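You operate a simulated robot arm through the tools that you are given. There is no shell and no other tool. Be economical: measure what you need, move in short steps, check, and stop when the job is done.

Carry out the task below with a simulated two-armed robot. There is one attempt and no reset: what you move stays moved.

## Task
Open the deep tub marked blue, fetch the clear vial and stand it in the free end of the deep tub marked blue and shut the blue again. Take the white edge plate on the unit bay of the long steel bench and put it away on the top of the pallet load. Take the white pad on the receiving table and put it away on the low shelf. Put the membrane carton on top of the flat brown carton. Put the white label labelled "salt" from the top of the wide steel bench on the long orange mat and the white label marked "carbon" on the top of the film turntable. Take the green plunger and leave it on the shelf under the ledge. Take the clamp with the smallest size on its label from the top of the long table and put it on top of the white repair label. Take the neutral doser and leave it on the carton end of the wooden bench. Fetch the mixed carton and stand it on top of the orange pad. Any order will do. Set down upright: clear vial, membrane carton, clamp, neutral doser, mixed carton.

The check looks at the end state, three seconds after you hand in, the way a careful person would. Anything else that was tipped, shoved, dropped, spilled or broken makes it a failure.

## Robot
Two 7-joint arms with three-finger grippers on one trunk, on a base that drives. Base frame: it is fixed to the floor where the robot stands at the start and does not move with it; the origin is under the middle of the robot, x ahead of it, y to its left, z up. Units: m, rad, N and s.
The left shoulder is at the start at [0.056, 0.154, 0.953], the right one opposite. With the tool pointing down near the work surface each hand reaches from about 0.26 to 0.66 m from the robot's upright axis, wherever it stands, measured 20 degrees to its own side. Places, roughly: carton end of the wooden bench [-6.9, -6.3, 0.8]; clamp [-7.25, 2.5, 1]; clear vial (4x4x10 cm) [0, -1.7, 1]; deep tub marked blue [0.6, -0.1, 0.3]; flat brown carton [-3.75, 4.25, 0.75]; free end of the deep tub marked blue [0.6, -0.1, 0.3]; green plunger (4x4x5 cm) [-8, 0, 0.9]; long orange mat (24x27 cm) [-4.16, 4.54, 0.8]; low shelf [-3.3, 9, 0.3]; membrane carton [-3.5, 4.25, 0.75]; mixed carton [-6.5, -6.75, 1]; neutral doser [-5.25, -4.75, 0.75]; orange pad (15x9x5 cm) [-5.7, -4.4, 0.7]; repair label [-7, 2.75, 1]; shelf under the ledge (57x24 cm) [-3.68, 0.5, 0.52]; top of the film turntable [-2.1, 3.2, 0.9]; top of the pallet load [-7.6, -6.2, 0.6]; white edge plate (8x9x8 cm) [0.2, -1.7, 0.9]; white label [-2.75, 6, 1]; white pad (9x8x5 cm) [-3.8, 4.5, 0.8]. Payload 2.69 kg a hand.
The tool frame of a hand sits at the grasp point between the pads (the TCP): z along the fingers, y along the line on which they close. The tips reach 0.029 m beyond it. Largest opening 0.12 m; the body of the gripper starts 0.078 m behind the TCP.
Orientation is that of the tool frame in the base frame, as [roll, pitch, yaw] about the fixed x, y, z axes, in that order (R = Rz(yaw) Ry(pitch) Rx(roll)). With the fingers straight down and closing along the base's y, the tool's x points along the base's -x, its y along +y and its z along -z.

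## Interface
- The arms move only by the tool jog_arm. It takes "left_steps", "right_steps" or both (then of equal length, played together; a hand with none holds still); each is a list of rows, each an object (a shift or turn left out is 0, a gripper value left out holds the last) with "offset": the shift along the base's x, y, z in units of 20 mm (1.0 is 20 mm), a list of three; "angular": the turn, a rotation vector about the base's x, y, z in units of 6 degrees (1.0 is 6 degrees), a list of three; "claw": the closure in counts, from 0 (fully open) to 255 (shut). In form: [{"offset": [x, y, z], "angular": [ax, ay, az], "claw": claw}, ...]. A call has 1 to 20 rows; each row shifts and turns the commanded pose from where the row before left it. A call with a number of a shift or a turn outside -1 to 1 is refused whole. Rows are played at 5 a second. More than 0.05 m and 0.15 rad between two rows, or a gripper value outside its range, and nothing of the call is played. A pose out of reach is approached as far as the arm can. The call stops where the force on the tool passes 40 N (or 10 N more than at its start, if that is more) or the arm is blocked; 0.2 s more then pass. Each finger halts on what it meets, pressing with about 21 N; the grip force reading is that of the motor and also rises with nothing between the fingers. The clock runs only during rows and for 0.2 s after the last one: add rows that do not move to give the fingers time. The reply holds the time, the measured pose of the TCP, the force on the tool along the base axes, the opening and the grip force, in the units named above and with some noise, with the torque about the TCP (base axes, N m) and any sound that the robot's microphone picked up.
- Cameras (640 x 400 px; columns grow to the right, rows downward): "scene" is now at [0.1461, 0.0207, 1.057]; the picture's right is [0.33, -0.94, 0.00], its down [-0.84, -0.30, -0.45] and it looks along [0.43, 0.15, -0.89] (base axes); focal length 248 px, centre (320, 200). "left" rides on the left gripper at [0.063, 0, -0.104] in its tool frame; the picture's right is [0.00, 1.00, 0.00], its down [-0.83, 0.00, -0.56] and it looks along [-0.56, 0.00, 0.83] (tool axes); focal length 275 px, centre (320, 200). "right" rides on the right gripper at [0.063, 0, -0.104] in its tool frame; the picture's right is [0.01, 1.00, 0.00], its down [-0.83, 0.00, -0.56] and it looks along [-0.56, 0.00, 0.83] (tool axes); focal length 275 px, centre (320, 200). There is no depth. A picture from a camera that has moved, and an enlarged one, comes with that camera's place and axes in the base frame and with its lens.
- capture(camera): a new picture of that camera. It takes no simulated time.
- lift_body(by): slides the trunk up (or, below 0, down) by that many m; the arms and the scene camera ride with it, the base frame stays. It gives what a move gives, with no picture.
- steer(legs): drives the robot by 1 to 6 legs, each [ahead, left, turn to the left] in m, m and rad, along the robot's own axes; the way and the turn of a leg run together, so that a leg with both is an arc; at most 1.5 m and 3.142 rad a leg. The arms and the cameras ride along, it lands a little off, and it stops where it bumps. It gives what a move gives.
- turn_head(pan, tilt): turns the head with the scene camera to pan (to the left, within 1.396 rad either way) and tilt (down, from -0.506 to 1.204), counted from straight ahead of the robot. It gives what a move gives.
- close_up(camera, box): a new picture of the part [left, top, right, bottom] of that camera's present view, enlarged. It takes no simulated time.
- close_job(): hands the job in; it is judged then, once.

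Work in short steps. Places have to be worked out from the pictures, the camera data and where the tool is seen: move nearer, look again, correct. Check each grasp and each placing, and mend what went wrong. You have 546 turns and 334 pictures in all, those below and enlarged ones among them. Open the grippers and draw the arms clear of the work before you hand the job in, unless the task says otherwise; then end with one line.

The tools are called after "Request:" as name(argument=value, ...) on one line, values as JSON. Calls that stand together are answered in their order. jog_arm: Moves the arms, as the interface text tells. Its arguments: {"type":"object","properties":{"left_steps":{"type":"array","items":{"type":"object","properties":{"offset":{"type":"array","items":{"type":"number"}},"angular":{"type":"array","items":{"type":"number"}},"claw":{"type":"number"}}}},"right_steps":{"type":"array","items":{"type":"object","properties":{"offset":{"type":"array","items":{"type":"number"}},"angular":{"type":"array","items":{"type":"number"}},"claw":{"type":"number"}}}}},"required":[]} The other tools are called the same way: lift_body (by) slides the trunk up or down; steer (legs) drives the base; turn_head (pan, tilt) turns the head that bears the scene camera; capture (camera) takes a picture; close_up (camera, box) takes an enlarged picture of a part of a camera's view; close_job () hands the job in.

At the start:

```text
time: 0.0
left_tool_pos: [0.4096, 0.2932, 0.7205]
left_ee_rot: [-3.141, -0.002, -3.141]
left_force: [0.0, 0.7, -0.1]
left_moment: [-0.02, 0.02, 0.01]
left_finger_gap: 0.1202
left_gripper_force: 0.0
right_tool_pos: [0.3291, -0.098, 0.7314]
right_ee_rot: [3.141, 0.001, -3.14]
right_force: [-0.8, 0.3, 0.3]
right_moment: [0.03, 0.0, 0.03]
right_finger_gap: 0.12
right_gripper_force: 0.1
trunk travel left (down, up): [-0.325, 0.113]
robot x, y, heading: [-0.0008, 0.0004, -0.004]
head pan, tilt: [0.34, 1.101]
```

scene: 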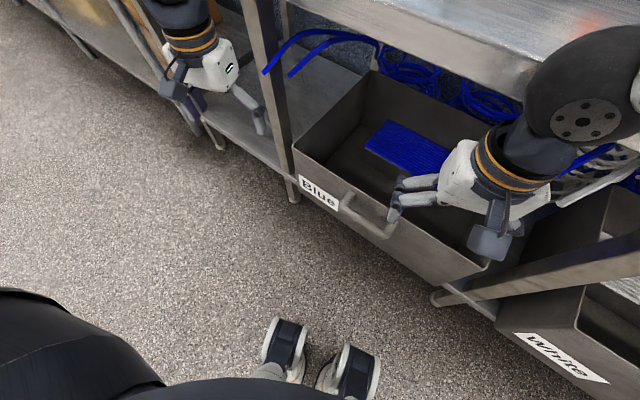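
right: 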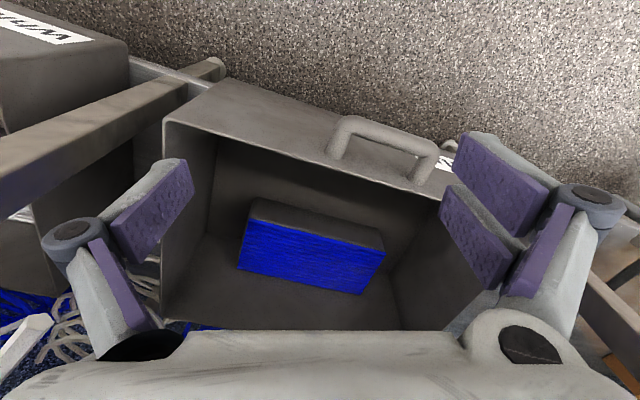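
left: 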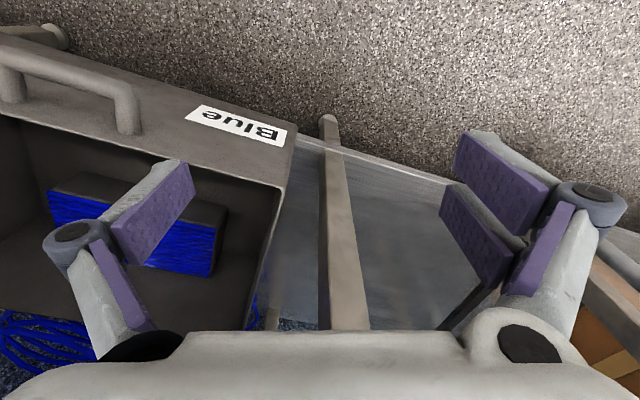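

I'll begin by looking at the scene straight ahead to understand the tub and the bench.

Request:
turn_head(pan=0, tilt=0.7)

Request:
capture(camera="scene")

Request:
turn_head(pan=-1.3, tilt=0.4)

Request:
capture(camera="scene")

```text
time: 0.9
left_tool_pos: [0.4105, 0.2941, 0.7208]
left_ee_rot: [3.142, 0.001, -3.14]
left_force: [-0.1, 0.8, -0.4]
left_moment: [-0.01, 0.0, -0.02]
left_finger_gap: 0.1199
left_gripper_force: 0.0
right_tool_pos: [0.329, -0.0981, 0.7307]
right_ee_rot: [3.141, -0.001, -3.141]
right_force: [0.4, -0.2, -0.5]
right_moment: [0.0, -0.02, 0.01]
right_finger_gap: 0.1198
right_gripper_force: 0.0
trunk travel left (down, up): [-0.325, 0.113]
robot x, y, heading: [0.0013, -0.0013, -0.004]
head pan, tilt: [0.0, 0.7]
```

```text
330 pictures are left
camera scene: at [0.1717, -0.0003, 1.087], right [0.0, -1.0, 0.0], down [-0.64, 0.0, -0.76], along [0.76, 0.0, -0.64], focal length 248 px, centre (320, 200)
```

scene: 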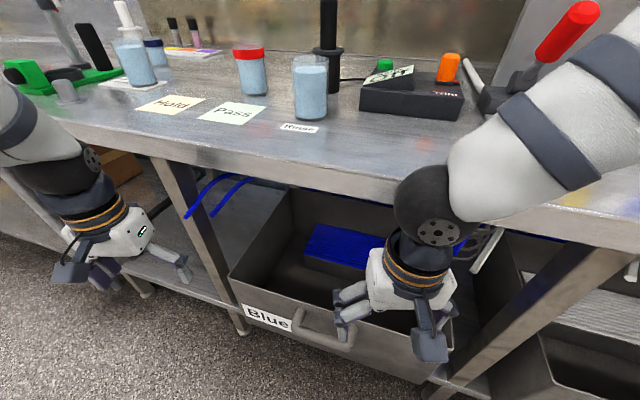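

```text
time: 2.3
left_tool_pos: [0.4099, 0.2931, 0.721]
left_ee_rot: [3.141, 0.001, -3.14]
left_force: [0.3, 0.2, 0.0]
left_moment: [0.01, 0.02, 0.02]
left_finger_gap: 0.1201
left_gripper_force: 0.1
right_tool_pos: [0.3286, -0.098, 0.7301]
right_ee_rot: [-3.141, 0.0, -3.14]
right_force: [-0.1, -0.4, 0.0]
right_moment: [0.0, 0.02, 0.01]
right_finger_gap: 0.1199
right_gripper_force: 0.0
trunk travel left (down, up): [-0.325, 0.113]
robot x, y, heading: [-0.0017, -0.002, -0.002]
head pan, tilt: [-1.3, 0.4]
```

```text
329 pictures are left
camera scene: at [0.1116, -0.0896, 1.114], right [-0.96, -0.27, 0.0], down [-0.1, 0.38, -0.92], along [0.25, -0.89, -0.39], focal length 248 px, centre (320, 200)
```

scene: 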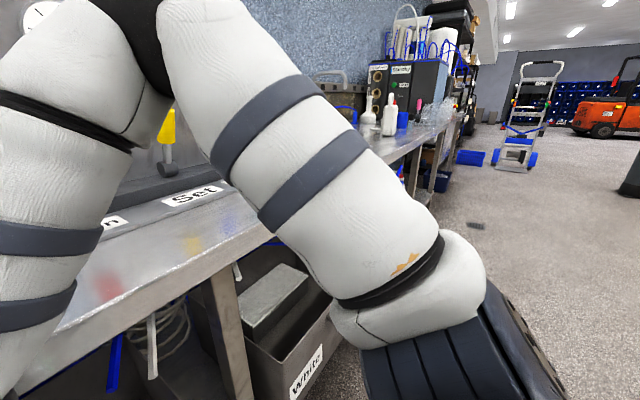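

The tub is a handled drawer-like tub under a bench skewed about -17°. I'll back off to see the whole arrangement.

Request:
steer(legs=[[-0.6, 0.0, 0.0]])

Request:
turn_head(pan=-0.1, tilt=0.45)

Request:
capture(camera="scene")

Request:
turn_head(pan=-1.1, tilt=0.25)

Request:
capture(camera="scene")

```text
time: 5.7
left_tool_pos: [-0.1701, 0.2919, 0.7202]
left_ee_rot: [3.141, 0.0, 3.123]
left_force: [-0.2, 0.7, 0.2]
left_moment: [-0.01, 0.0, -0.01]
left_finger_gap: 0.1202
left_gripper_force: 0.0
right_tool_pos: [-0.2585, -0.099, 0.7293]
right_ee_rot: [-3.141, 0.001, 3.124]
right_force: [-1.0, -0.2, 0.6]
right_moment: [-0.03, -0.03, -0.02]
right_finger_gap: 0.12
right_gripper_force: 0.1
trunk travel left (down, up): [-0.325, 0.113]
robot x, y, heading: [-0.586, 0.0042, -0.022]
head pan, tilt: [-1.3, 0.4]
```

```text
time: 7.1
left_tool_pos: [-0.1699, 0.2915, 0.7216]
left_ee_rot: [3.141, 0.0, 3.122]
left_force: [0.5, -0.5, 0.0]
left_moment: [0.02, 0.0, 0.0]
left_finger_gap: 0.1199
left_gripper_force: 0.1
right_tool_pos: [-0.2596, -0.0995, 0.7298]
right_ee_rot: [3.141, 0.0, 3.124]
right_force: [0.2, -0.1, 0.0]
right_moment: [0.01, 0.0, 0.02]
right_finger_gap: 0.12
right_gripper_force: 0.2
trunk travel left (down, up): [-0.325, 0.113]
robot x, y, heading: [-0.5872, 0.004, -0.017]
head pan, tilt: [-0.099, 0.45]
```

```text
328 pictures are left
camera scene: at [-0.4082, -0.0074, 1.1093], right [-0.12, -0.99, 0.0], down [-0.43, 0.05, -0.9], along [0.89, -0.11, -0.44], focal length 248 px, centre (320, 200)
```

scene: 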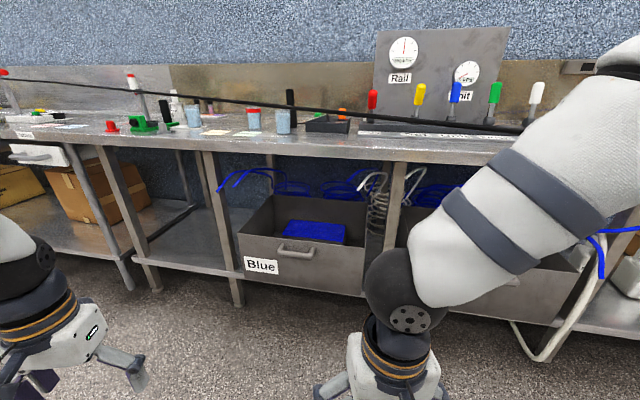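

```text
time: 8.3
left_tool_pos: [-0.1702, 0.2914, 0.7221]
left_ee_rot: [-3.141, -0.001, 3.123]
left_force: [0.5, 0.5, -0.5]
left_moment: [-0.01, -0.02, -0.03]
left_finger_gap: 0.1199
left_gripper_force: 0.1
right_tool_pos: [-0.2583, -0.0988, 0.7313]
right_ee_rot: [-3.141, 0.0, 3.125]
right_force: [0.7, -0.9, -0.6]
right_moment: [-0.01, -0.01, 0.01]
right_finger_gap: 0.12
right_gripper_force: 0.1
trunk travel left (down, up): [-0.325, 0.113]
robot x, y, heading: [-0.5835, 0.004, -0.026]
head pan, tilt: [-1.1, 0.25]
```

```text
327 pictures are left
camera scene: at [-0.4586, -0.0805, 1.1279], right [-0.9, -0.44, 0.0], down [-0.11, 0.22, -0.97], along [0.42, -0.87, -0.25], focal length 248 px, centre (320, 200)
```

scene: 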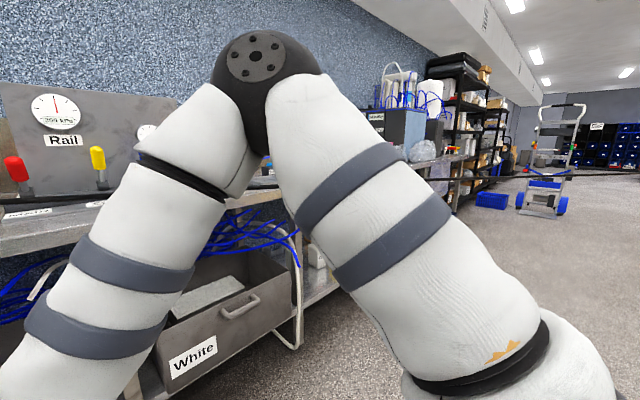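

The bench runs along about (-0.30,-0.95). I'll turn to face it squarely, slide right toward the vial, and look.

Request:
steer(legs=[[0, 0, -0.28], [0, -1.45, 0]])

Request:
turn_head(pan=0.0, tilt=0.35)

Request:
capture(camera="scene")

```text
time: 20.4
left_tool_pos: [-0.5397, -1.2071, 0.7206]
left_ee_rot: [-3.14, 0.001, 2.829]
left_force: [0.8, -0.8, 0.5]
left_moment: [0.0, -0.01, 0.01]
left_finger_gap: 0.12
left_gripper_force: 0.1
right_tool_pos: [-0.7375, -1.5545, 0.7303]
right_ee_rot: [3.141, 0.0, 2.831]
right_force: [-0.3, 0.3, 0.2]
right_moment: [-0.02, -0.04, 0.01]
right_finger_gap: 0.12
right_gripper_force: 0.0
trunk travel left (down, up): [-0.325, 0.113]
robot x, y, heading: [-1.0182, -1.359, -0.31]
head pan, tilt: [-1.1, 0.25]
```

```text
time: 21.8
left_tool_pos: [-0.5398, -1.2077, 0.7202]
left_ee_rot: [-3.141, -0.002, 2.83]
left_force: [-0.3, 0.1, -0.2]
left_moment: [-0.01, -0.04, 0.03]
left_finger_gap: 0.12
left_gripper_force: 0.0
right_tool_pos: [-0.7366, -1.5558, 0.7309]
right_ee_rot: [3.142, 0.001, 2.831]
right_force: [-0.1, 0.0, -0.5]
right_moment: [0.01, 0.0, 0.04]
right_finger_gap: 0.1198
right_gripper_force: 0.0
trunk travel left (down, up): [-0.325, 0.113]
robot x, y, heading: [-1.0206, -1.3604, -0.311]
head pan, tilt: [0.0, 0.351]
```

```text
326 pictures are left
camera scene: at [-0.8489, -1.4161, 1.1185], right [-0.31, -0.95, 0.0], down [-0.33, 0.11, -0.94], along [0.89, -0.29, -0.34], focal length 248 px, centre (320, 200)
```

scene: 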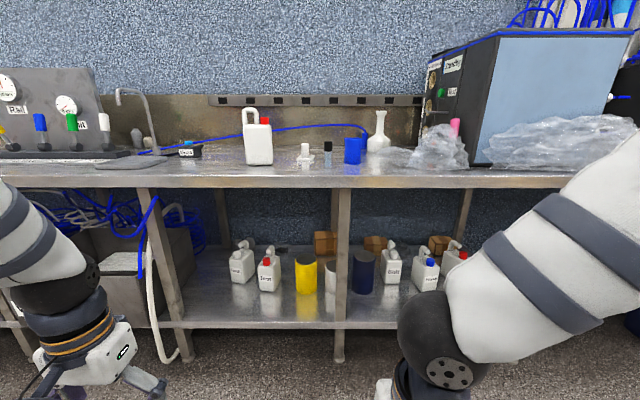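

Request:
close_up(camera="scene", box=[170, 90, 490, 200])

```text
2.00 times, centred on (330, 145) of scene
camera zoom: at [-0.8489, -1.4161, 1.1185], right [-0.31, -0.95, 0.0], down [-0.33, 0.11, -0.94], along [0.89, -0.29, -0.34], focal length 496 px, centre (300, 310)
```

zoom: 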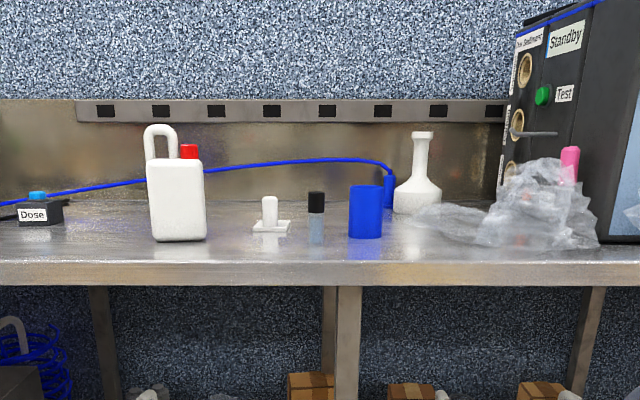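

Clear vial (black cap) is next to the white edge plate on the bench. I'll raise the trunk and both hands above bench height before driving in.

Request:
lift_body(by=0.1)

Request:
jog_arm(right_steps=[{"offset": [0, 0, 1]}, {"offset": [0, 0, 1]}, {"offset": [0, 0, 1]}, {"offset": [0, 0, 1]}, {"offset": [0, 0, 1]}, {"offset": [0, 0, 1]}, {"offset": [0, 0, 1]}, {"offset": [0, 0, 1]}, {"offset": [0, 0, 1]}, {"offset": [0, 0, 1]}, {"offset": [0, 0, 1]}, {"offset": [0, 0, 1]}, {"offset": [0, 0, 1]}], left_steps=[{"offset": [0, 0, 1]}, {"offset": [0, 0, 1]}, {"offset": [0, 0, 1]}, {"offset": [0, 0, 1]}, {"offset": [0, 0, 1]}, {"offset": [0, 0, 1]}, {"offset": [0, 0, 1]}, {"offset": [0, 0, 1]}, {"offset": [0, 0, 1]}, {"offset": [0, 0, 1]}, {"offset": [0, 0, 1]}, {"offset": [0, 0, 1]}, {"offset": [0, 0, 1]}])

Request:
capture(camera="scene")

```text
time: 23.1
left_tool_pos: [-0.54, -1.207, 0.8191]
left_ee_rot: [3.14, -0.004, 2.829]
left_force: [-0.2, -0.5, -0.3]
left_moment: [0.04, 0.03, 0.0]
left_finger_gap: 0.1197
left_gripper_force: 0.1
right_tool_pos: [-0.737, -1.555, 0.8301]
right_ee_rot: [3.141, -0.002, 2.831]
right_force: [0.3, -0.7, -0.2]
right_moment: [0.01, 0.04, -0.02]
right_finger_gap: 0.1201
right_gripper_force: 0.1
trunk travel left (down, up): [-0.425, 0.013]
robot x, y, heading: [-1.0192, -1.3604, -0.307]
head pan, tilt: [0.0, 0.351]
```

```text
time: 25.9
left_tool_pos: [-0.5392, -1.2066, 1.0819]
left_ee_rot: [-3.14, 0.001, 2.829]
left_force: [0.3, 0.6, 0.5]
left_moment: [0.03, -0.02, 0.01]
left_finger_gap: 0.12
left_gripper_force: 0.0
right_tool_pos: [-0.7375, -1.5552, 1.0921]
right_ee_rot: [3.141, 0.0, 2.829]
right_force: [-0.5, -0.8, 0.1]
right_moment: [0.04, 0.0, -0.02]
right_finger_gap: 0.1198
right_gripper_force: 0.1
trunk travel left (down, up): [-0.425, 0.013]
robot x, y, heading: [-1.0197, -1.3591, -0.311]
head pan, tilt: [0.0, 0.351]
```

```text
324 pictures are left
camera scene: at [-0.9134, -1.3957, 1.2349], right [-0.31, -0.95, 0.0], down [-0.33, 0.11, -0.94], along [0.89, -0.29, -0.34], focal length 248 px, centre (320, 200)
```

scene: 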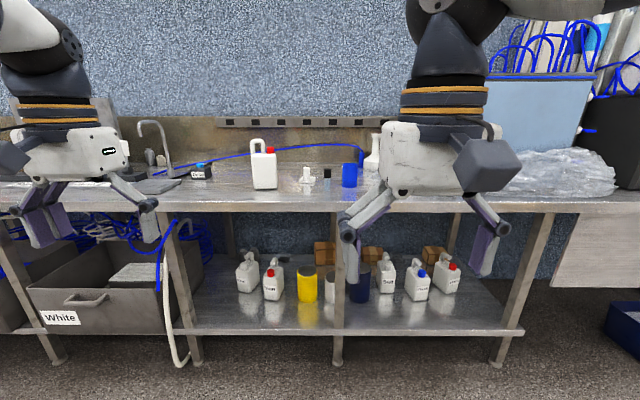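

Hands are clear above bench level. I'll zoom to triangulate the vial and table height.

Request:
close_up(camera="scene", box=[240, 120, 400, 220])

```text
4.00 times, centred on (320, 170) of scene
camera zoom: at [-0.9134, -1.3957, 1.2349], right [-0.31, -0.95, 0.0], down [-0.33, 0.11, -0.94], along [0.89, -0.29, -0.34], focal length 991 px, centre (320, 320)
```

zoom: 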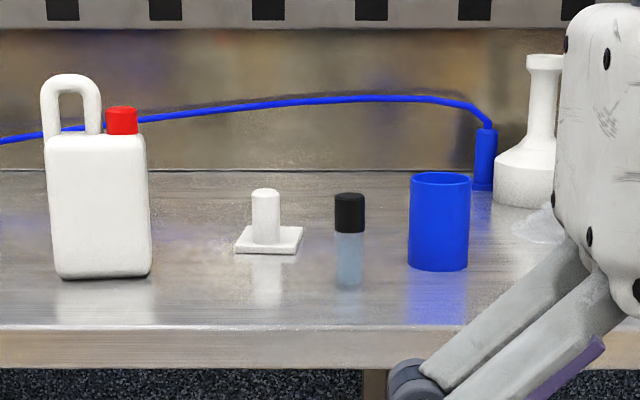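

Triangulated: bench top ≈0.92, vial at about (0.01,-1.73), edge plate about (0.18,-1.68). Drive up in front with the right hand to be near the vial.

Request:
steer(legs=[[0.5, 0.12, 0]])

Request:
capture(camera="right")

Request:
turn_head(pan=0.0, tilt=0.6)

Request:
capture(camera="scene")

```text
time: 28.9
left_tool_pos: [-0.0211, -1.253, 1.0815]
left_ee_rot: [3.141, -0.002, 2.822]
left_force: [0.0, -0.3, -0.1]
left_moment: [0.04, 0.01, 0.01]
left_finger_gap: 0.1201
left_gripper_force: 0.0
right_tool_pos: [-0.2199, -1.6, 1.0913]
right_ee_rot: [3.141, 0.001, 2.825]
right_force: [0.6, 0.6, 0.8]
right_moment: [0.01, 0.02, -0.02]
right_finger_gap: 0.1201
right_gripper_force: 0.0
trunk travel left (down, up): [-0.425, 0.013]
robot x, y, heading: [-0.5037, -1.4054, -0.317]
head pan, tilt: [0.0, 0.351]
```

```text
322 pictures are left
camera right: at [-0.2812, -1.5804, 1.1954], right [0.31, 0.95, 0.0], down [0.79, -0.26, 0.56], along [0.53, -0.17, -0.83], focal length 275 px, centre (320, 200)
```

right: 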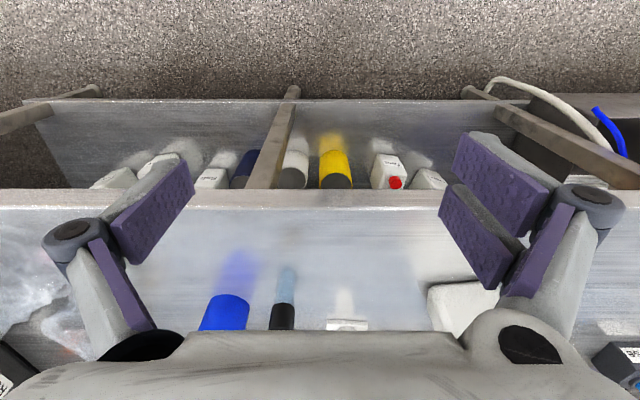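

```text
time: 29.7
left_tool_pos: [-0.0196, -1.2531, 1.0802]
left_ee_rot: [3.141, 0.001, 2.822]
left_force: [0.4, -0.5, -0.7]
left_moment: [-0.01, -0.02, 0.02]
left_finger_gap: 0.1201
left_gripper_force: 0.1
right_tool_pos: [-0.2208, -1.5999, 1.0913]
right_ee_rot: [3.141, 0.001, 2.822]
right_force: [0.4, -0.4, 0.7]
right_moment: [0.01, -0.01, -0.01]
right_finger_gap: 0.1197
right_gripper_force: 0.0
trunk travel left (down, up): [-0.425, 0.013]
robot x, y, heading: [-0.5051, -1.4058, -0.318]
head pan, tilt: [0.0, 0.6]
```

```text
321 pictures are left
camera scene: at [-0.3999, -1.4381, 1.2121], right [-0.31, -0.95, 0.0], down [-0.54, 0.18, -0.83], along [0.78, -0.26, -0.56], focal length 248 px, centre (320, 200)
```

scene: 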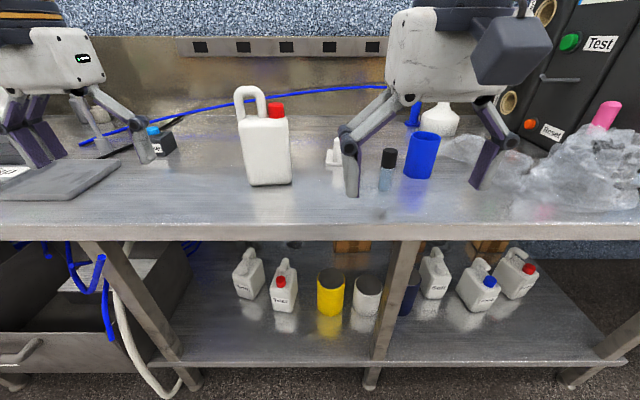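

Both views put the vial at about (0.01,-1.727). I'll move the right hand above it with the fingers half closed, to stay clear of the blue cup.

Request:
jog_arm(right_steps=[{"offset": [0.96, -0.53, 0], "claw": 120}, {"offset": [0.96, -0.53, 0]}, {"offset": [0.96, -0.53, 0]}, {"offset": [0.96, -0.53, 0]}, {"offset": [0.96, -0.53, 0]}, {"offset": [0.96, -0.53, 0]}, {"offset": [0.96, -0.53, 0]}, {"offset": [0.96, -0.53, 0]}, {"offset": [0.96, -0.53, 0]}, {"offset": [0.96, -0.53, 0]}, {"offset": [0.96, -0.53, 0]}, {"offset": [0.96, -0.53, 0]}])

Request:
capture(camera="right")

Request:
close_up(camera="scene", box=[280, 80, 480, 210])

```text
time: 32.3
left_tool_pos: [-0.0218, -1.2536, 1.0797]
left_ee_rot: [3.14, 0.0, 2.823]
left_force: [0.7, 0.1, 0.2]
left_moment: [0.0, 0.0, -0.02]
left_finger_gap: 0.12
left_gripper_force: 0.1
right_tool_pos: [-0.0523, -1.7111, 1.0691]
right_ee_rot: [3.139, -0.001, 2.822]
right_force: [0.7, 0.0, -0.4]
right_moment: [0.01, -0.02, -0.02]
right_finger_gap: 0.0635
right_gripper_force: 0.0
right hand out of reach, approached as far as the arm can: row 9, 10, 11, 12
trunk travel left (down, up): [-0.425, 0.013]
robot x, y, heading: [-0.5056, -1.4038, -0.319]
head pan, tilt: [0.0, 0.6]
```

```text
320 pictures are left
camera right: at [-0.1127, -1.6912, 1.1732], right [0.31, 0.95, 0.0], down [0.79, -0.26, 0.56], along [0.53, -0.17, -0.83], focal length 275 px, centre (320, 200)
```

right: 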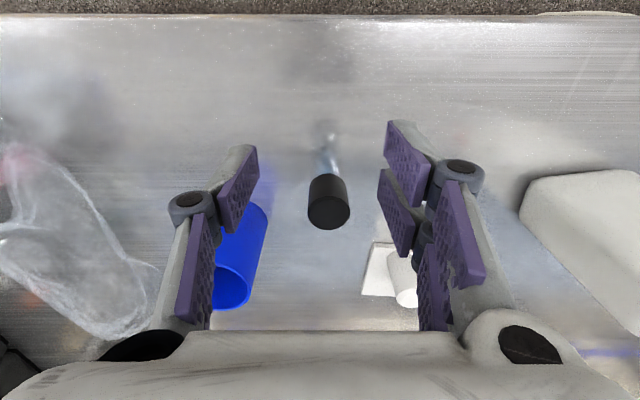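

```text
3.08 times, centred on (380, 145) of scene
camera zoom: at [-0.3997, -1.4385, 1.212], right [-0.31, -0.95, 0.0], down [-0.54, 0.18, -0.82], along [0.78, -0.26, -0.57], focal length 762 px, centre (135, 369)
```

zoom: 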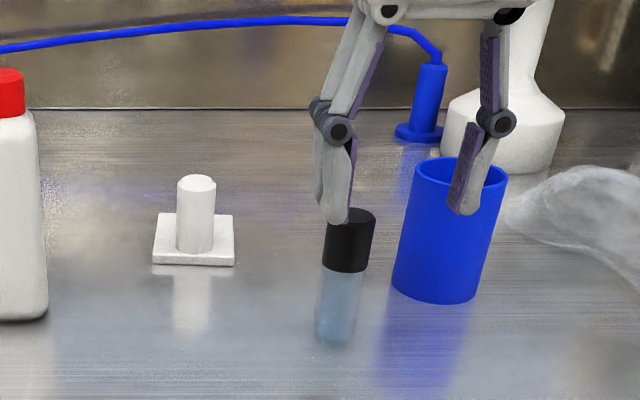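

The target at this height is just beyond reach. I'll back the hand up a bit, then drive forward a little more.

Request:
jog_arm(right_steps=[{"offset": [-0.96, 0.53, 0]}, {"offset": [-0.96, 0.53, 0]}, {"offset": [-0.96, 0.53, 0]}, {"offset": [-0.96, 0.53, 0]}])

Request:
steer(legs=[[0.1, 0.0, 0]])

Request:
capture(camera="right")

```text
time: 33.3
left_tool_pos: [-0.0204, -1.2531, 1.0801]
left_ee_rot: [-3.14, 0.001, 2.821]
left_force: [-0.2, 1.7, 0.0]
left_moment: [-0.02, 0.02, -0.01]
left_finger_gap: 0.1201
left_gripper_force: 0.1
right_tool_pos: [-0.0575, -1.6928, 1.082]
right_ee_rot: [3.141, -0.001, 2.825]
right_force: [-0.1, 0.0, 0.6]
right_moment: [0.0, 0.01, -0.01]
right_finger_gap: 0.0635
right_gripper_force: 0.0
right hand out of reach, approached as far as the arm can: row 1, 2, 3, 4
trunk travel left (down, up): [-0.425, 0.013]
robot x, y, heading: [-0.506, -1.4021, -0.323]
head pan, tilt: [0.0, 0.6]
```

```text
time: 34.4
left_tool_pos: [0.0726, -1.2853, 1.0807]
left_ee_rot: [-3.139, -0.001, 2.823]
left_force: [0.3, 0.2, 0.2]
left_moment: [0.01, 0.01, 0.0]
left_finger_gap: 0.1199
left_gripper_force: 0.1
right_tool_pos: [0.036, -1.7249, 1.0815]
right_ee_rot: [3.14, -0.004, 2.825]
right_force: [0.0, 0.2, -0.5]
right_moment: [0.03, 0.02, 0.04]
right_finger_gap: 0.0636
right_gripper_force: 0.1
trunk travel left (down, up): [-0.425, 0.013]
robot x, y, heading: [-0.408, -1.4318, -0.321]
head pan, tilt: [0.0, 0.6]
```

```text
318 pictures are left
camera right: at [-0.0243, -1.7043, 1.1864], right [0.31, 0.95, 0.0], down [0.79, -0.26, 0.55], along [0.53, -0.17, -0.83], focal length 275 px, centre (320, 200)
```

right: 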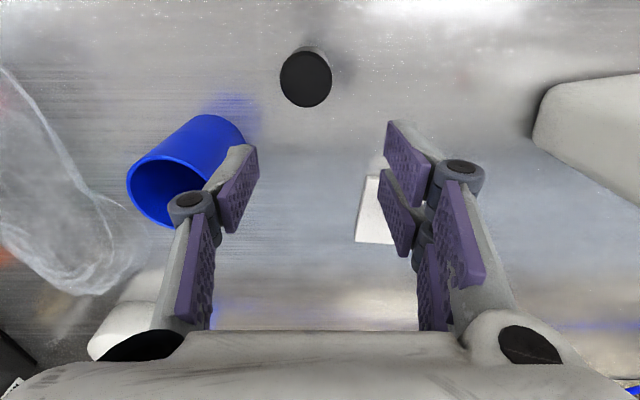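

Vial cap is at (0.002,-1.721). Move back over it, then check before descending.

Request:
jog_arm(right_steps=[{"offset": [-0.85, 0.15, 0]}, {"offset": [-0.85, 0.1, 0]}, {"offset": [0, 0, 0]}])

Request:
capture(camera="right")

```text
time: 35.2
left_tool_pos: [0.0733, -1.2842, 1.0807]
left_ee_rot: [-3.141, 0.0, 2.819]
left_force: [0.1, -0.6, 0.1]
left_moment: [0.0, 0.01, -0.01]
left_finger_gap: 0.1203
left_gripper_force: 0.1
right_tool_pos: [0.0326, -1.7215, 1.0869]
right_ee_rot: [-3.141, -0.004, 2.822]
right_force: [-0.3, -0.8, 0.1]
right_moment: [-0.03, -0.01, 0.03]
right_finger_gap: 0.0635
right_gripper_force: 0.1
right hand out of reach, approached as far as the arm can: row 1, 2
trunk travel left (down, up): [-0.425, 0.013]
robot x, y, heading: [-0.4059, -1.4363, -0.319]
head pan, tilt: [0.0, 0.6]
```

```text
317 pictures are left
camera right: at [-0.0278, -1.7033, 1.1922], right [0.31, 0.95, 0.0], down [0.79, -0.26, 0.55], along [0.52, -0.17, -0.83], focal length 275 px, centre (320, 200)
```

right: 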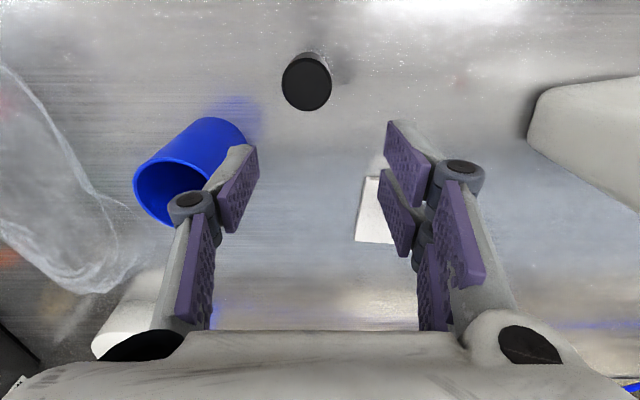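

Command was slightly outside reach; now move back another ~3 cm.

Request:
jog_arm(right_steps=[{"offset": [-0.8, 0.1, 0]}, {"offset": [-0.8, 0.1, 0]}, {"offset": [0, 0, 0]}])

```text
time: 36.0
left_tool_pos: [0.0728, -1.2854, 1.0805]
left_ee_rot: [3.142, 0.0, 2.82]
left_force: [0.1, -0.6, -0.7]
left_moment: [0.0, 0.01, -0.01]
left_finger_gap: 0.1201
left_gripper_force: 0.1
right_tool_pos: [0.033, -1.7234, 1.091]
right_ee_rot: [3.141, -0.004, 2.826]
right_force: [0.1, 0.2, 0.4]
right_moment: [0.01, 0.0, 0.0]
right_finger_gap: 0.0635
right_gripper_force: 0.0
right hand out of reach, approached as far as the arm can: row 1, 2
trunk travel left (down, up): [-0.425, 0.013]
robot x, y, heading: [-0.4103, -1.434, -0.313]
head pan, tilt: [0.0, 0.6]
```

The solver still reports out of reach although this should be close; I'll test by lowering a little, which should ease it.

Request:
jog_arm(right_steps=[{"offset": [-0.5, 0, 0]}, {"offset": [-0.5, 0, 0]}, {"offset": [0, 0, 0]}, {"offset": [0, 0, 0]}, {"offset": [0, 0, 0]}])

```text
time: 37.2
left_tool_pos: [0.0737, -1.2844, 1.0816]
left_ee_rot: [3.141, -0.001, 2.821]
left_force: [-0.1, 0.0, -0.5]
left_moment: [0.01, 0.03, 0.04]
left_finger_gap: 0.1201
left_gripper_force: 0.1
right_tool_pos: [0.0319, -1.7247, 1.0903]
right_ee_rot: [-3.141, -0.002, 2.824]
right_force: [-1.1, 0.2, -0.6]
right_moment: [-0.02, -0.04, 0.0]
right_finger_gap: 0.0637
right_gripper_force: 0.1
right hand out of reach, approached as far as the arm can: row 1, 2
trunk travel left (down, up): [-0.425, 0.013]
robot x, y, heading: [-0.4095, -1.4376, -0.321]
head pan, tilt: [0.0, 0.6]
```

The hand holds still; I'll test whether it accepts a downward row from here.

Request:
jog_arm(right_steps=[{"offset": [0, 0, -0.5]}, {"offset": [0, 0, -0.5]}])

```text
time: 37.8
left_tool_pos: [0.0744, -1.2851, 1.0808]
left_ee_rot: [-3.141, -0.001, 2.821]
left_force: [-0.2, 0.7, 0.0]
left_moment: [0.01, 0.02, -0.01]
left_finger_gap: 0.1199
left_gripper_force: 0.0
right_tool_pos: [0.0339, -1.7242, 1.085]
right_ee_rot: [-3.139, -0.006, 2.828]
right_force: [0.1, 0.4, -0.9]
right_moment: [-0.01, 0.02, -0.01]
right_finger_gap: 0.0635
right_gripper_force: 0.1
right hand out of reach, approached as far as the arm can: row 1, 2
trunk travel left (down, up): [-0.425, 0.013]
robot x, y, heading: [-0.4103, -1.4331, -0.32]
head pan, tilt: [0.0, 0.6]
```

I'll try a larger retreat to see where the commanded pose actually is.

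Request:
jog_arm(right_steps=[{"offset": [-0.95, 0.31, 0]}, {"offset": [-0.95, 0.31, 0]}, {"offset": [-0.95, 0.31, 0]}, {"offset": [-0.95, 0.31, 0]}])

```text
time: 38.8
left_tool_pos: [0.0722, -1.2861, 1.0811]
left_ee_rot: [3.14, 0.0, 2.821]
left_force: [-0.4, -0.1, -0.7]
left_moment: [0.04, 0.0, -0.03]
left_finger_gap: 0.1201
left_gripper_force: 0.1
right_tool_pos: [0.0216, -1.7193, 1.0938]
right_ee_rot: [3.14, -0.038, 2.789]
right_force: [-0.5, 1.3, -0.6]
right_moment: [0.07, 0.02, 0.02]
right_finger_gap: 0.0635
right_gripper_force: 0.2
right hand out of reach, approached as far as the arm can: row 1, 2, 3, 4
trunk travel left (down, up): [-0.425, 0.013]
robot x, y, heading: [-0.4098, -1.4318, -0.319]
head pan, tilt: [0.0, 0.6]
```

Likely a joint limit. I'll continue retreating toward the earlier good pose in smaller batches.

Request:
jog_arm(right_steps=[{"offset": [-0.7, 0.7, 0]}, {"offset": [-0.7, 0.7, 0]}, {"offset": [-0.7, 0.7, 0]}, {"offset": [0, 0, 0]}, {"offset": [0, 0, 0]}, {"offset": [0, 0, 0]}])

Request:
capture(camera="scene")

```text
time: 40.2
left_tool_pos: [0.0733, -1.2856, 1.0796]
left_ee_rot: [-3.141, 0.0, 2.822]
left_force: [0.5, -0.1, -1.3]
left_moment: [0.02, -0.03, -0.03]
left_finger_gap: 0.12
left_gripper_force: 0.0
right_tool_pos: [-0.0294, -1.6638, 1.0963]
right_ee_rot: [3.142, -0.003, 2.824]
right_force: [0.9, -0.4, -0.1]
right_moment: [0.0, -0.01, 0.0]
right_finger_gap: 0.0638
right_gripper_force: 0.0
trunk travel left (down, up): [-0.425, 0.013]
robot x, y, heading: [-0.4072, -1.4352, -0.322]
head pan, tilt: [0.0, 0.6]
```

```text
316 pictures are left
camera scene: at [-0.3063, -1.4692, 1.212], right [-0.31, -0.95, 0.0], down [-0.54, 0.18, -0.83], along [0.78, -0.26, -0.56], focal length 248 px, centre (320, 200)
```

scene: 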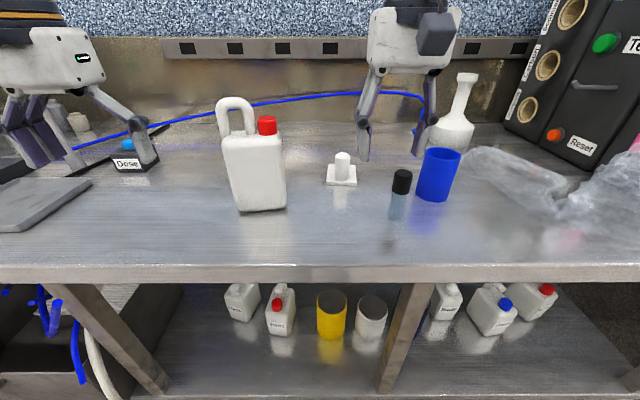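

Arm is free again; reach at this height is ~0.5 m. Move to above the vial in small rows.

Request:
jog_arm(right_steps=[{"offset": [0.5, -0.95, 0]}, {"offset": [0.5, -0.95, 0]}, {"offset": [0.55, -0.95, 0]}, {"offset": [0, 0, 0]}])

Request:
capture(camera="right")

```text
time: 41.2
left_tool_pos: [0.0732, -1.285, 1.0806]
left_ee_rot: [-3.141, 0.001, 2.821]
left_force: [0.5, -0.7, 0.1]
left_moment: [-0.02, -0.02, 0.0]
left_finger_gap: 0.1198
left_gripper_force: 0.1
right_tool_pos: [0.0011, -1.7211, 1.0968]
right_ee_rot: [-3.142, -0.001, 2.824]
right_force: [-0.3, -0.1, 0.0]
right_moment: [-0.03, 0.03, 0.0]
right_finger_gap: 0.0636
right_gripper_force: 0.1
trunk travel left (down, up): [-0.425, 0.013]
robot x, y, heading: [-0.4088, -1.4343, -0.317]
head pan, tilt: [0.0, 0.6]
```

```text
315 pictures are left
camera right: at [-0.0599, -1.701, 1.2017], right [0.31, 0.95, 0.0], down [0.79, -0.26, 0.55], along [0.53, -0.17, -0.83], focal length 275 px, centre (320, 200)
```

right: 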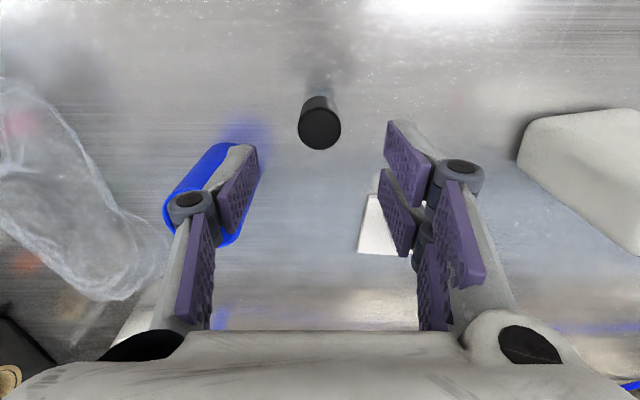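

Aligned with the vial. Descend in steps to z≈0.972.

Request:
jog_arm(right_steps=[{"offset": [0, 0, -1]}, {"offset": [0, 0, -1]}, {"offset": [0, 0, -1]}, {"offset": [0, 0, -1]}, {"offset": [0, 0, -1]}, {"offset": [0, 0, -1]}, {"offset": [0, 0, -0.2]}])

Request:
capture(camera="right")

Request:
close_up(camera="scene", box=[300, 80, 500, 240])

```text
time: 42.8
left_tool_pos: [0.0723, -1.284, 1.0822]
left_ee_rot: [3.141, 0.001, 2.822]
left_force: [-0.1, 0.0, -0.7]
left_moment: [-0.03, -0.01, 0.03]
left_finger_gap: 0.1199
left_gripper_force: 0.1
right_tool_pos: [0.0008, -1.7206, 0.9731]
right_ee_rot: [3.142, -0.001, 2.824]
right_force: [0.6, 0.5, -0.1]
right_moment: [0.02, 0.0, 0.0]
right_finger_gap: 0.0632
right_gripper_force: 0.0
trunk travel left (down, up): [-0.425, 0.013]
robot x, y, heading: [-0.4071, -1.4315, -0.321]
head pan, tilt: [0.0, 0.6]
```

```text
314 pictures are left
camera right: at [-0.0605, -1.7008, 1.0782], right [0.31, 0.95, 0.0], down [0.79, -0.26, 0.55], along [0.53, -0.17, -0.83], focal length 275 px, centre (320, 200)
```

right: 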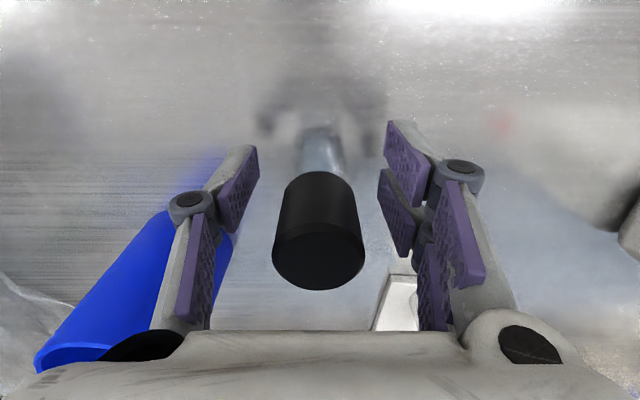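

```text
2.50 times, centred on (400, 160) of scene
camera zoom: at [-0.3064, -1.4691, 1.2121], right [-0.31, -0.95, 0.0], down [-0.54, 0.18, -0.83], along [0.78, -0.26, -0.56], focal length 620 px, centre (120, 300)
```

zoom: 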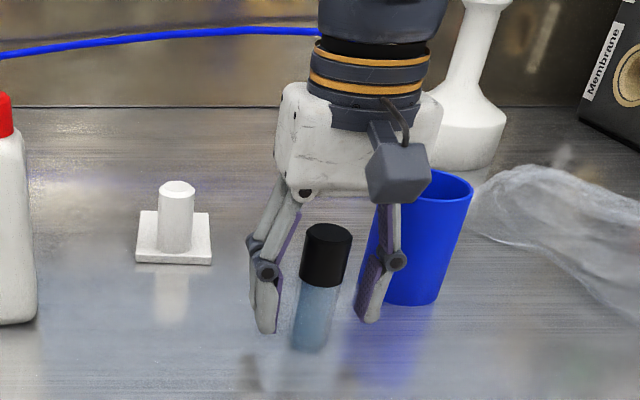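

Vial sits between the pads. Close the gripper and lift a bit.

Request:
jog_arm(right_steps=[{"claw": 200}, {"claw": 200}, {"claw": 200}])

```text
time: 43.6
left_tool_pos: [0.0733, -1.284, 1.0808]
left_ee_rot: [-3.14, -0.001, 2.82]
left_force: [0.1, -0.8, -0.6]
left_moment: [-0.01, 0.01, 0.02]
left_finger_gap: 0.12
left_gripper_force: 0.1
right_tool_pos: [0.0007, -1.7201, 0.972]
right_ee_rot: [-3.14, -0.004, 2.823]
right_force: [-0.4, 0.3, 0.8]
right_moment: [0.0, -0.02, 0.01]
right_finger_gap: 0.0288
right_gripper_force: 21.4
trunk travel left (down, up): [-0.425, 0.013]
robot x, y, heading: [-0.4103, -1.434, -0.318]
head pan, tilt: [0.0, 0.6]
```

Held (gap 29 mm, 21 N). Lift straight up and back the robot away.

Request:
jog_arm(right_steps=[{"offset": [0, 0, 1]}, {"offset": [0, 0, 1]}, {"offset": [0, 0, 1]}, {"offset": [0, 0, 1]}, {"offset": [0, 0, 1]}, {"offset": [0, 0, 1]}])

Request:
steer(legs=[[-0.5, 0, 0]])

Request:
capture(camera="scene")

```text
time: 45.0
left_tool_pos: [0.0728, -1.2846, 1.0809]
left_ee_rot: [-3.141, 0.001, 2.824]
left_force: [-0.7, -0.7, 0.6]
left_moment: [-0.02, -0.04, 0.02]
left_finger_gap: 0.1199
left_gripper_force: 0.0
right_tool_pos: [-0.0006, -1.7217, 1.0933]
right_ee_rot: [-3.141, -0.004, 2.824]
right_force: [0.2, 0.6, -1.0]
right_moment: [0.01, 0.03, 0.02]
right_finger_gap: 0.0289
right_gripper_force: 21.1
trunk travel left (down, up): [-0.425, 0.013]
robot x, y, heading: [-0.4071, -1.4351, -0.322]
head pan, tilt: [0.0, 0.6]
```

```text
time: 48.0
left_tool_pos: [-0.395, -1.1302, 1.081]
left_ee_rot: [-3.141, 0.0, 2.822]
left_force: [0.2, 0.6, 0.6]
left_moment: [0.02, -0.01, -0.05]
left_finger_gap: 0.1199
left_gripper_force: 0.1
right_tool_pos: [-0.468, -1.5654, 1.0929]
right_ee_rot: [-3.141, -0.004, 2.823]
right_force: [0.3, 0.9, -0.8]
right_moment: [0.01, -0.02, -0.03]
right_finger_gap: 0.0291
right_gripper_force: 21.4
trunk travel left (down, up): [-0.425, 0.013]
robot x, y, heading: [-0.881, -1.2824, -0.32]
head pan, tilt: [0.0, 0.6]
```

```text
312 pictures are left
camera scene: at [-0.7735, -1.3144, 1.2121], right [-0.31, -0.95, 0.0], down [-0.54, 0.18, -0.83], along [0.78, -0.26, -0.56], focal length 248 px, centre (320, 200)
```

scene: 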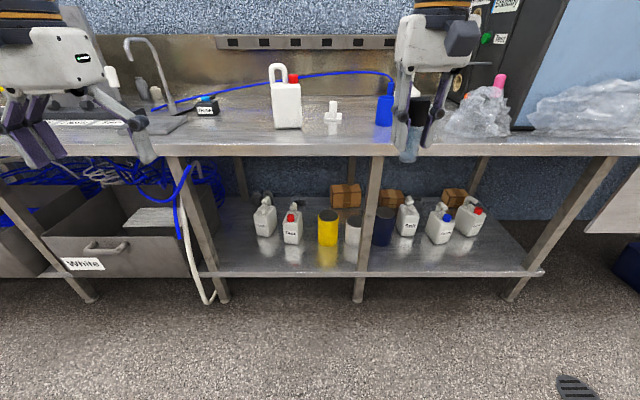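

Drive left along the bench to in front of the blue tub.

Request:
steer(legs=[[0, 1.5, 0]])

Request:
capture(camera="scene")

```text
time: 59.7
left_tool_pos: [0.0785, 0.3068, 1.0813]
left_ee_rot: [-3.141, 0.002, 2.825]
left_force: [-0.6, -0.4, -0.8]
left_moment: [0.01, -0.02, 0.02]
left_finger_gap: 0.1201
left_gripper_force: 0.0
right_tool_pos: [0.0053, -0.1304, 1.0922]
right_ee_rot: [3.14, -0.003, 2.827]
right_force: [0.3, -0.1, -0.3]
right_moment: [-0.02, 0.02, 0.01]
right_finger_gap: 0.0288
right_gripper_force: 21.4
trunk travel left (down, up): [-0.425, 0.013]
robot x, y, heading: [-0.4016, 0.1561, -0.314]
head pan, tilt: [0.0, 0.6]
```

```text
311 pictures are left
camera scene: at [-0.301, 0.1205, 1.212], right [-0.31, -0.95, 0.0], down [-0.54, 0.18, -0.83], along [0.78, -0.26, -0.56], focal length 248 px, centre (320, 200)
```

scene: 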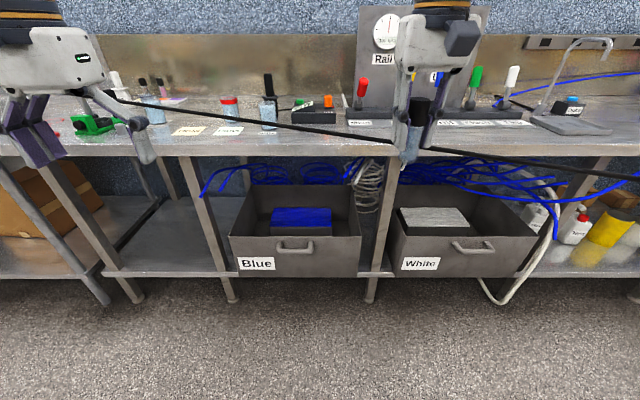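

Zoom on the blue tub for geometry.

Request:
close_up(camera="scene", box=[180, 160, 400, 300])

```text
2.86 times, centred on (290, 230) of scene
camera zoom: at [-0.301, 0.1205, 1.212], right [-0.31, -0.95, 0.0], down [-0.54, 0.18, -0.83], along [0.78, -0.26, -0.56], focal length 708 px, centre (406, 114)
```

zoom: 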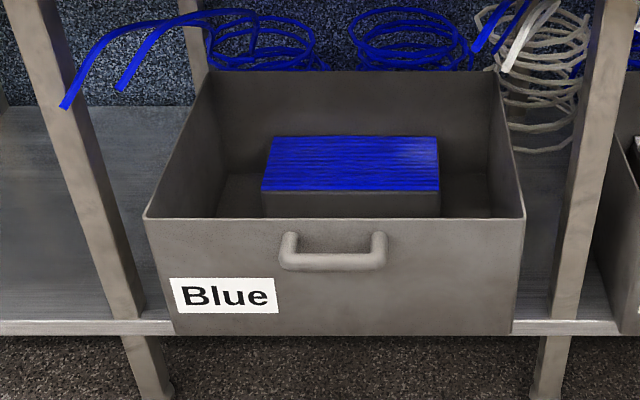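

Tub: front at F≈0.45 (along bench normal), rim z≈0.5, floor z≈0.24, handle ≈z 0.46, block at back so the free end is the front. I'll lower the trunk so both hands work at tub height.

Request:
lift_body(by=-0.36)

Request:
jog_arm(left_steps=[{"angular": [0.366, -0.73, -0.577]}, {"angular": [0.366, -0.73, -0.577]}, {"angular": [0.366, -0.73, -0.577]}, {"angular": [0.366, -0.73, -0.577]}, {"angular": [0.366, -0.73, -0.577]}, {"angular": [0.366, -0.73, -0.577]}, {"angular": [0.366, -0.73, -0.577]}, {"angular": [0.366, -0.73, -0.577]}, {"angular": [0.366, -0.73, -0.577]}, {"angular": [0.366, -0.73, -0.577]}, {"angular": [0.366, -0.73, -0.577]}, {"angular": [0.366, -0.73, -0.577]}, {"angular": [0.366, -0.73, -0.577]}, {"angular": [0.366, -0.73, -0.577]}, {"angular": [0.366, -0.73, -0.577]}, {"angular": [0.366, -0.73, -0.577]}, {"angular": [0.366, -0.73, -0.577]}, {"angular": [0.366, -0.73, -0.577]}, {"angular": [0.366, -0.73, -0.577]}, {"angular": [0.366, -0.73, -0.577]}])

Request:
capture(camera="scene")

```text
time: 63.2
left_tool_pos: [0.1254, 0.2899, 0.5365]
left_ee_rot: [3.142, -0.465, 2.823]
left_force: [-0.1, 0.4, -0.4]
left_moment: [0.0, 0.04, 0.01]
left_finger_gap: 0.1201
left_gripper_force: 0.0
right_tool_pos: [0.0535, -0.1461, 0.5163]
right_ee_rot: [-3.141, -0.47, 2.829]
right_force: [-0.1, -0.7, 0.4]
right_moment: [-0.01, 0.02, 0.0]
right_finger_gap: 0.0285
right_gripper_force: 21.1
trunk travel left (down, up): [-0.065, 0.373]
robot x, y, heading: [-0.404, 0.1529, -0.312]
head pan, tilt: [0.0, 0.6]
```

```text
time: 67.4
left_tool_pos: [0.2578, 0.3461, 0.47]
left_ee_rot: [1.637, 0.029, 1.813]
left_force: [1.1, 0.1, 0.3]
left_moment: [0.02, 0.02, 0.03]
left_finger_gap: 0.1201
left_gripper_force: 0.1
left hand out of reach, approached as far as the arm can: row 1, 2, 3, 4, 5, 6, 7, 8, 9, 10, 11, 12, 13
right_tool_pos: [0.0522, -0.147, 0.5154]
right_ee_rot: [-3.141, -0.469, 2.828]
right_force: [-0.9, -0.9, -1.0]
right_moment: [0.01, -0.03, -0.02]
right_finger_gap: 0.0289
right_gripper_force: 21.2
trunk travel left (down, up): [-0.065, 0.373]
robot x, y, heading: [-0.3993, 0.1557, -0.317]
head pan, tilt: [0.0, 0.6]
```

```text
309 pictures are left
camera scene: at [-0.1586, 0.0737, 0.8158], right [-0.31, -0.95, 0.0], down [-0.54, 0.18, -0.83], along [0.78, -0.26, -0.56], focal length 248 px, centre (320, 200)
```

scene: 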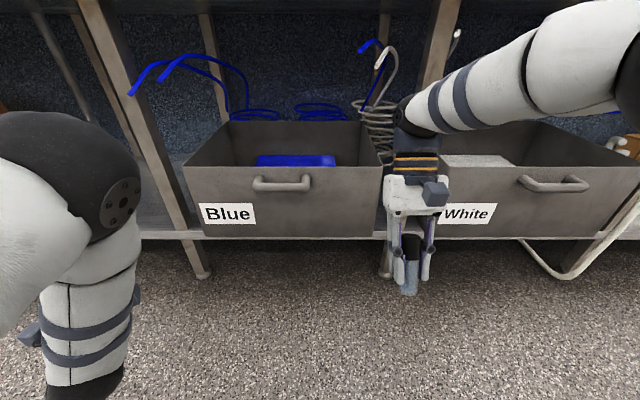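

Trunk lowering also pitched the hands (leaning torso). I'll level the right hand and correct the left hand's heading while drawing it in front of the handle line.

Request:
jog_arm(left_steps=[{"offset": [-0.91, -0.56, 0], "angular": [-0.012, -0.035, -0.312]}, {"offset": [-0.91, -0.56, 0], "angular": [-0.012, -0.035, -0.312]}, {"offset": [-0.91, -0.56, 0], "angular": [-0.012, -0.035, -0.312]}, {"offset": [-0.91, -0.56, 0], "angular": [-0.012, -0.035, -0.312]}, {"offset": [-0.91, -0.56, 0], "angular": [-0.012, -0.035, -0.312]}, {"offset": [-0.91, -0.56, 0], "angular": [-0.012, -0.035, -0.312]}, {"offset": [-0.91, -0.56, 0], "angular": [-0.012, -0.035, -0.312]}, {"offset": [-0.91, -0.56, 0], "angular": [-0.012, -0.035, -0.312]}, {"offset": [-0.91, -0.56, 0], "angular": [-0.012, -0.035, -0.312]}, {"offset": [-0.91, -0.56, 0], "angular": [-0.012, -0.035, -0.312]}], right_steps=[{"angular": [-0.278, -0.851, 0]}, {"angular": [-0.278, -0.851, 0]}, {"angular": [-0.278, -0.851, 0]}, {"angular": [-0.278, -0.851, 0]}, {"angular": [-0.278, -0.851, 0]}, {"offset": [0, 0, 0]}, {"offset": [0, 0, 0]}, {"offset": [0, 0, 0]}, {"offset": [0, 0, 0]}, {"offset": [0, 0, 0]}])

Request:
capture(camera="scene")

```text
time: 69.6
left_tool_pos: [0.115, 0.2675, 0.4706]
left_ee_rot: [1.613, 0.04, 1.55]
left_force: [0.4, 0.4, -0.5]
left_moment: [0.01, 0.03, 0.01]
left_finger_gap: 0.1201
left_gripper_force: 0.1
left hand out of reach, approached as far as the arm can: row 8, 9, 10
right_tool_pos: [0.0533, -0.1453, 0.5166]
right_ee_rot: [-3.141, 0.001, 2.828]
right_force: [0.1, 0.3, -0.8]
right_moment: [0.0, 0.02, 0.01]
right_finger_gap: 0.0285
right_gripper_force: 20.8
trunk travel left (down, up): [-0.065, 0.373]
robot x, y, heading: [-0.4012, 0.1539, -0.315]
head pan, tilt: [0.0, 0.6]
```

```text
308 pictures are left
camera scene: at [-0.1586, 0.0738, 0.8158], right [-0.31, -0.95, 0.0], down [-0.54, 0.18, -0.83], along [0.78, -0.26, -0.56], focal length 248 px, centre (320, 200)
```

scene: 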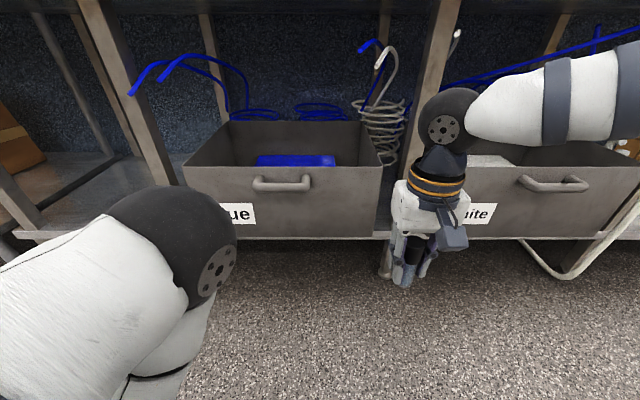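

Left hand reached its inner limit. Finish the yaw and shift it sideways rather than closer.

Request:
jog_arm(left_steps=[{"offset": [-0.1, -0.9, 0], "angular": [-0.02, -0.06, -0.47]}, {"offset": [-0.1, -0.9, 0], "angular": [-0.02, -0.06, -0.47]}, {"offset": [-0.1, -0.9, 0], "angular": [-0.02, -0.06, -0.47]}, {"offset": [-0.1, -0.9, 0], "angular": [-0.02, -0.06, -0.47]}, {"offset": [-0.1, -0.9, 0], "angular": [-0.02, -0.06, -0.47]}, {"offset": [-0.1, -0.9, 0], "angular": [-0.02, -0.06, -0.47]}])

Request:
capture(camera="left")

```text
time: 71.0
left_tool_pos: [0.1866, 0.2935, 0.4749]
left_ee_rot: [1.576, 0.048, 1.262]
left_force: [-0.1, -0.3, 0.3]
left_moment: [-0.01, -0.01, 0.01]
left_finger_gap: 0.12
left_gripper_force: 0.1
left hand out of reach, approached as far as the arm can: row 1, 2, 3, 4, 5, 6
right_tool_pos: [0.0528, -0.1442, 0.5164]
right_ee_rot: [3.141, 0.0, 2.83]
right_force: [0.5, -0.3, -0.6]
right_moment: [-0.04, -0.02, -0.01]
right_finger_gap: 0.0284
right_gripper_force: 20.9
trunk travel left (down, up): [-0.065, 0.373]
robot x, y, heading: [-0.4032, 0.1554, -0.316]
head pan, tilt: [0.0, 0.6]
```

```text
307 pictures are left
camera left: at [0.1068, 0.3857, 0.4748], right [0.02, 0.04, 1.0], down [-0.78, -0.62, 0.04], along [0.62, -0.78, 0.02], focal length 275 px, centre (320, 200)
```

left: 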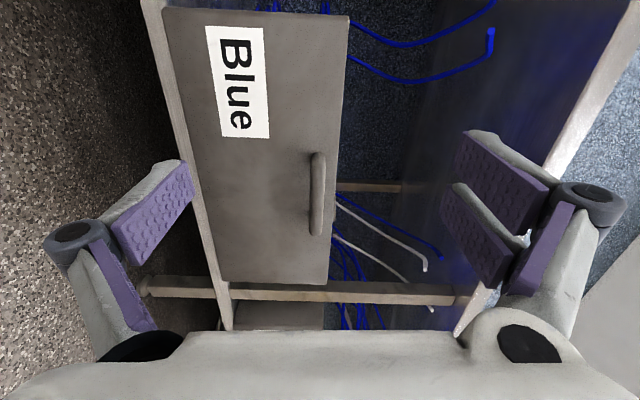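

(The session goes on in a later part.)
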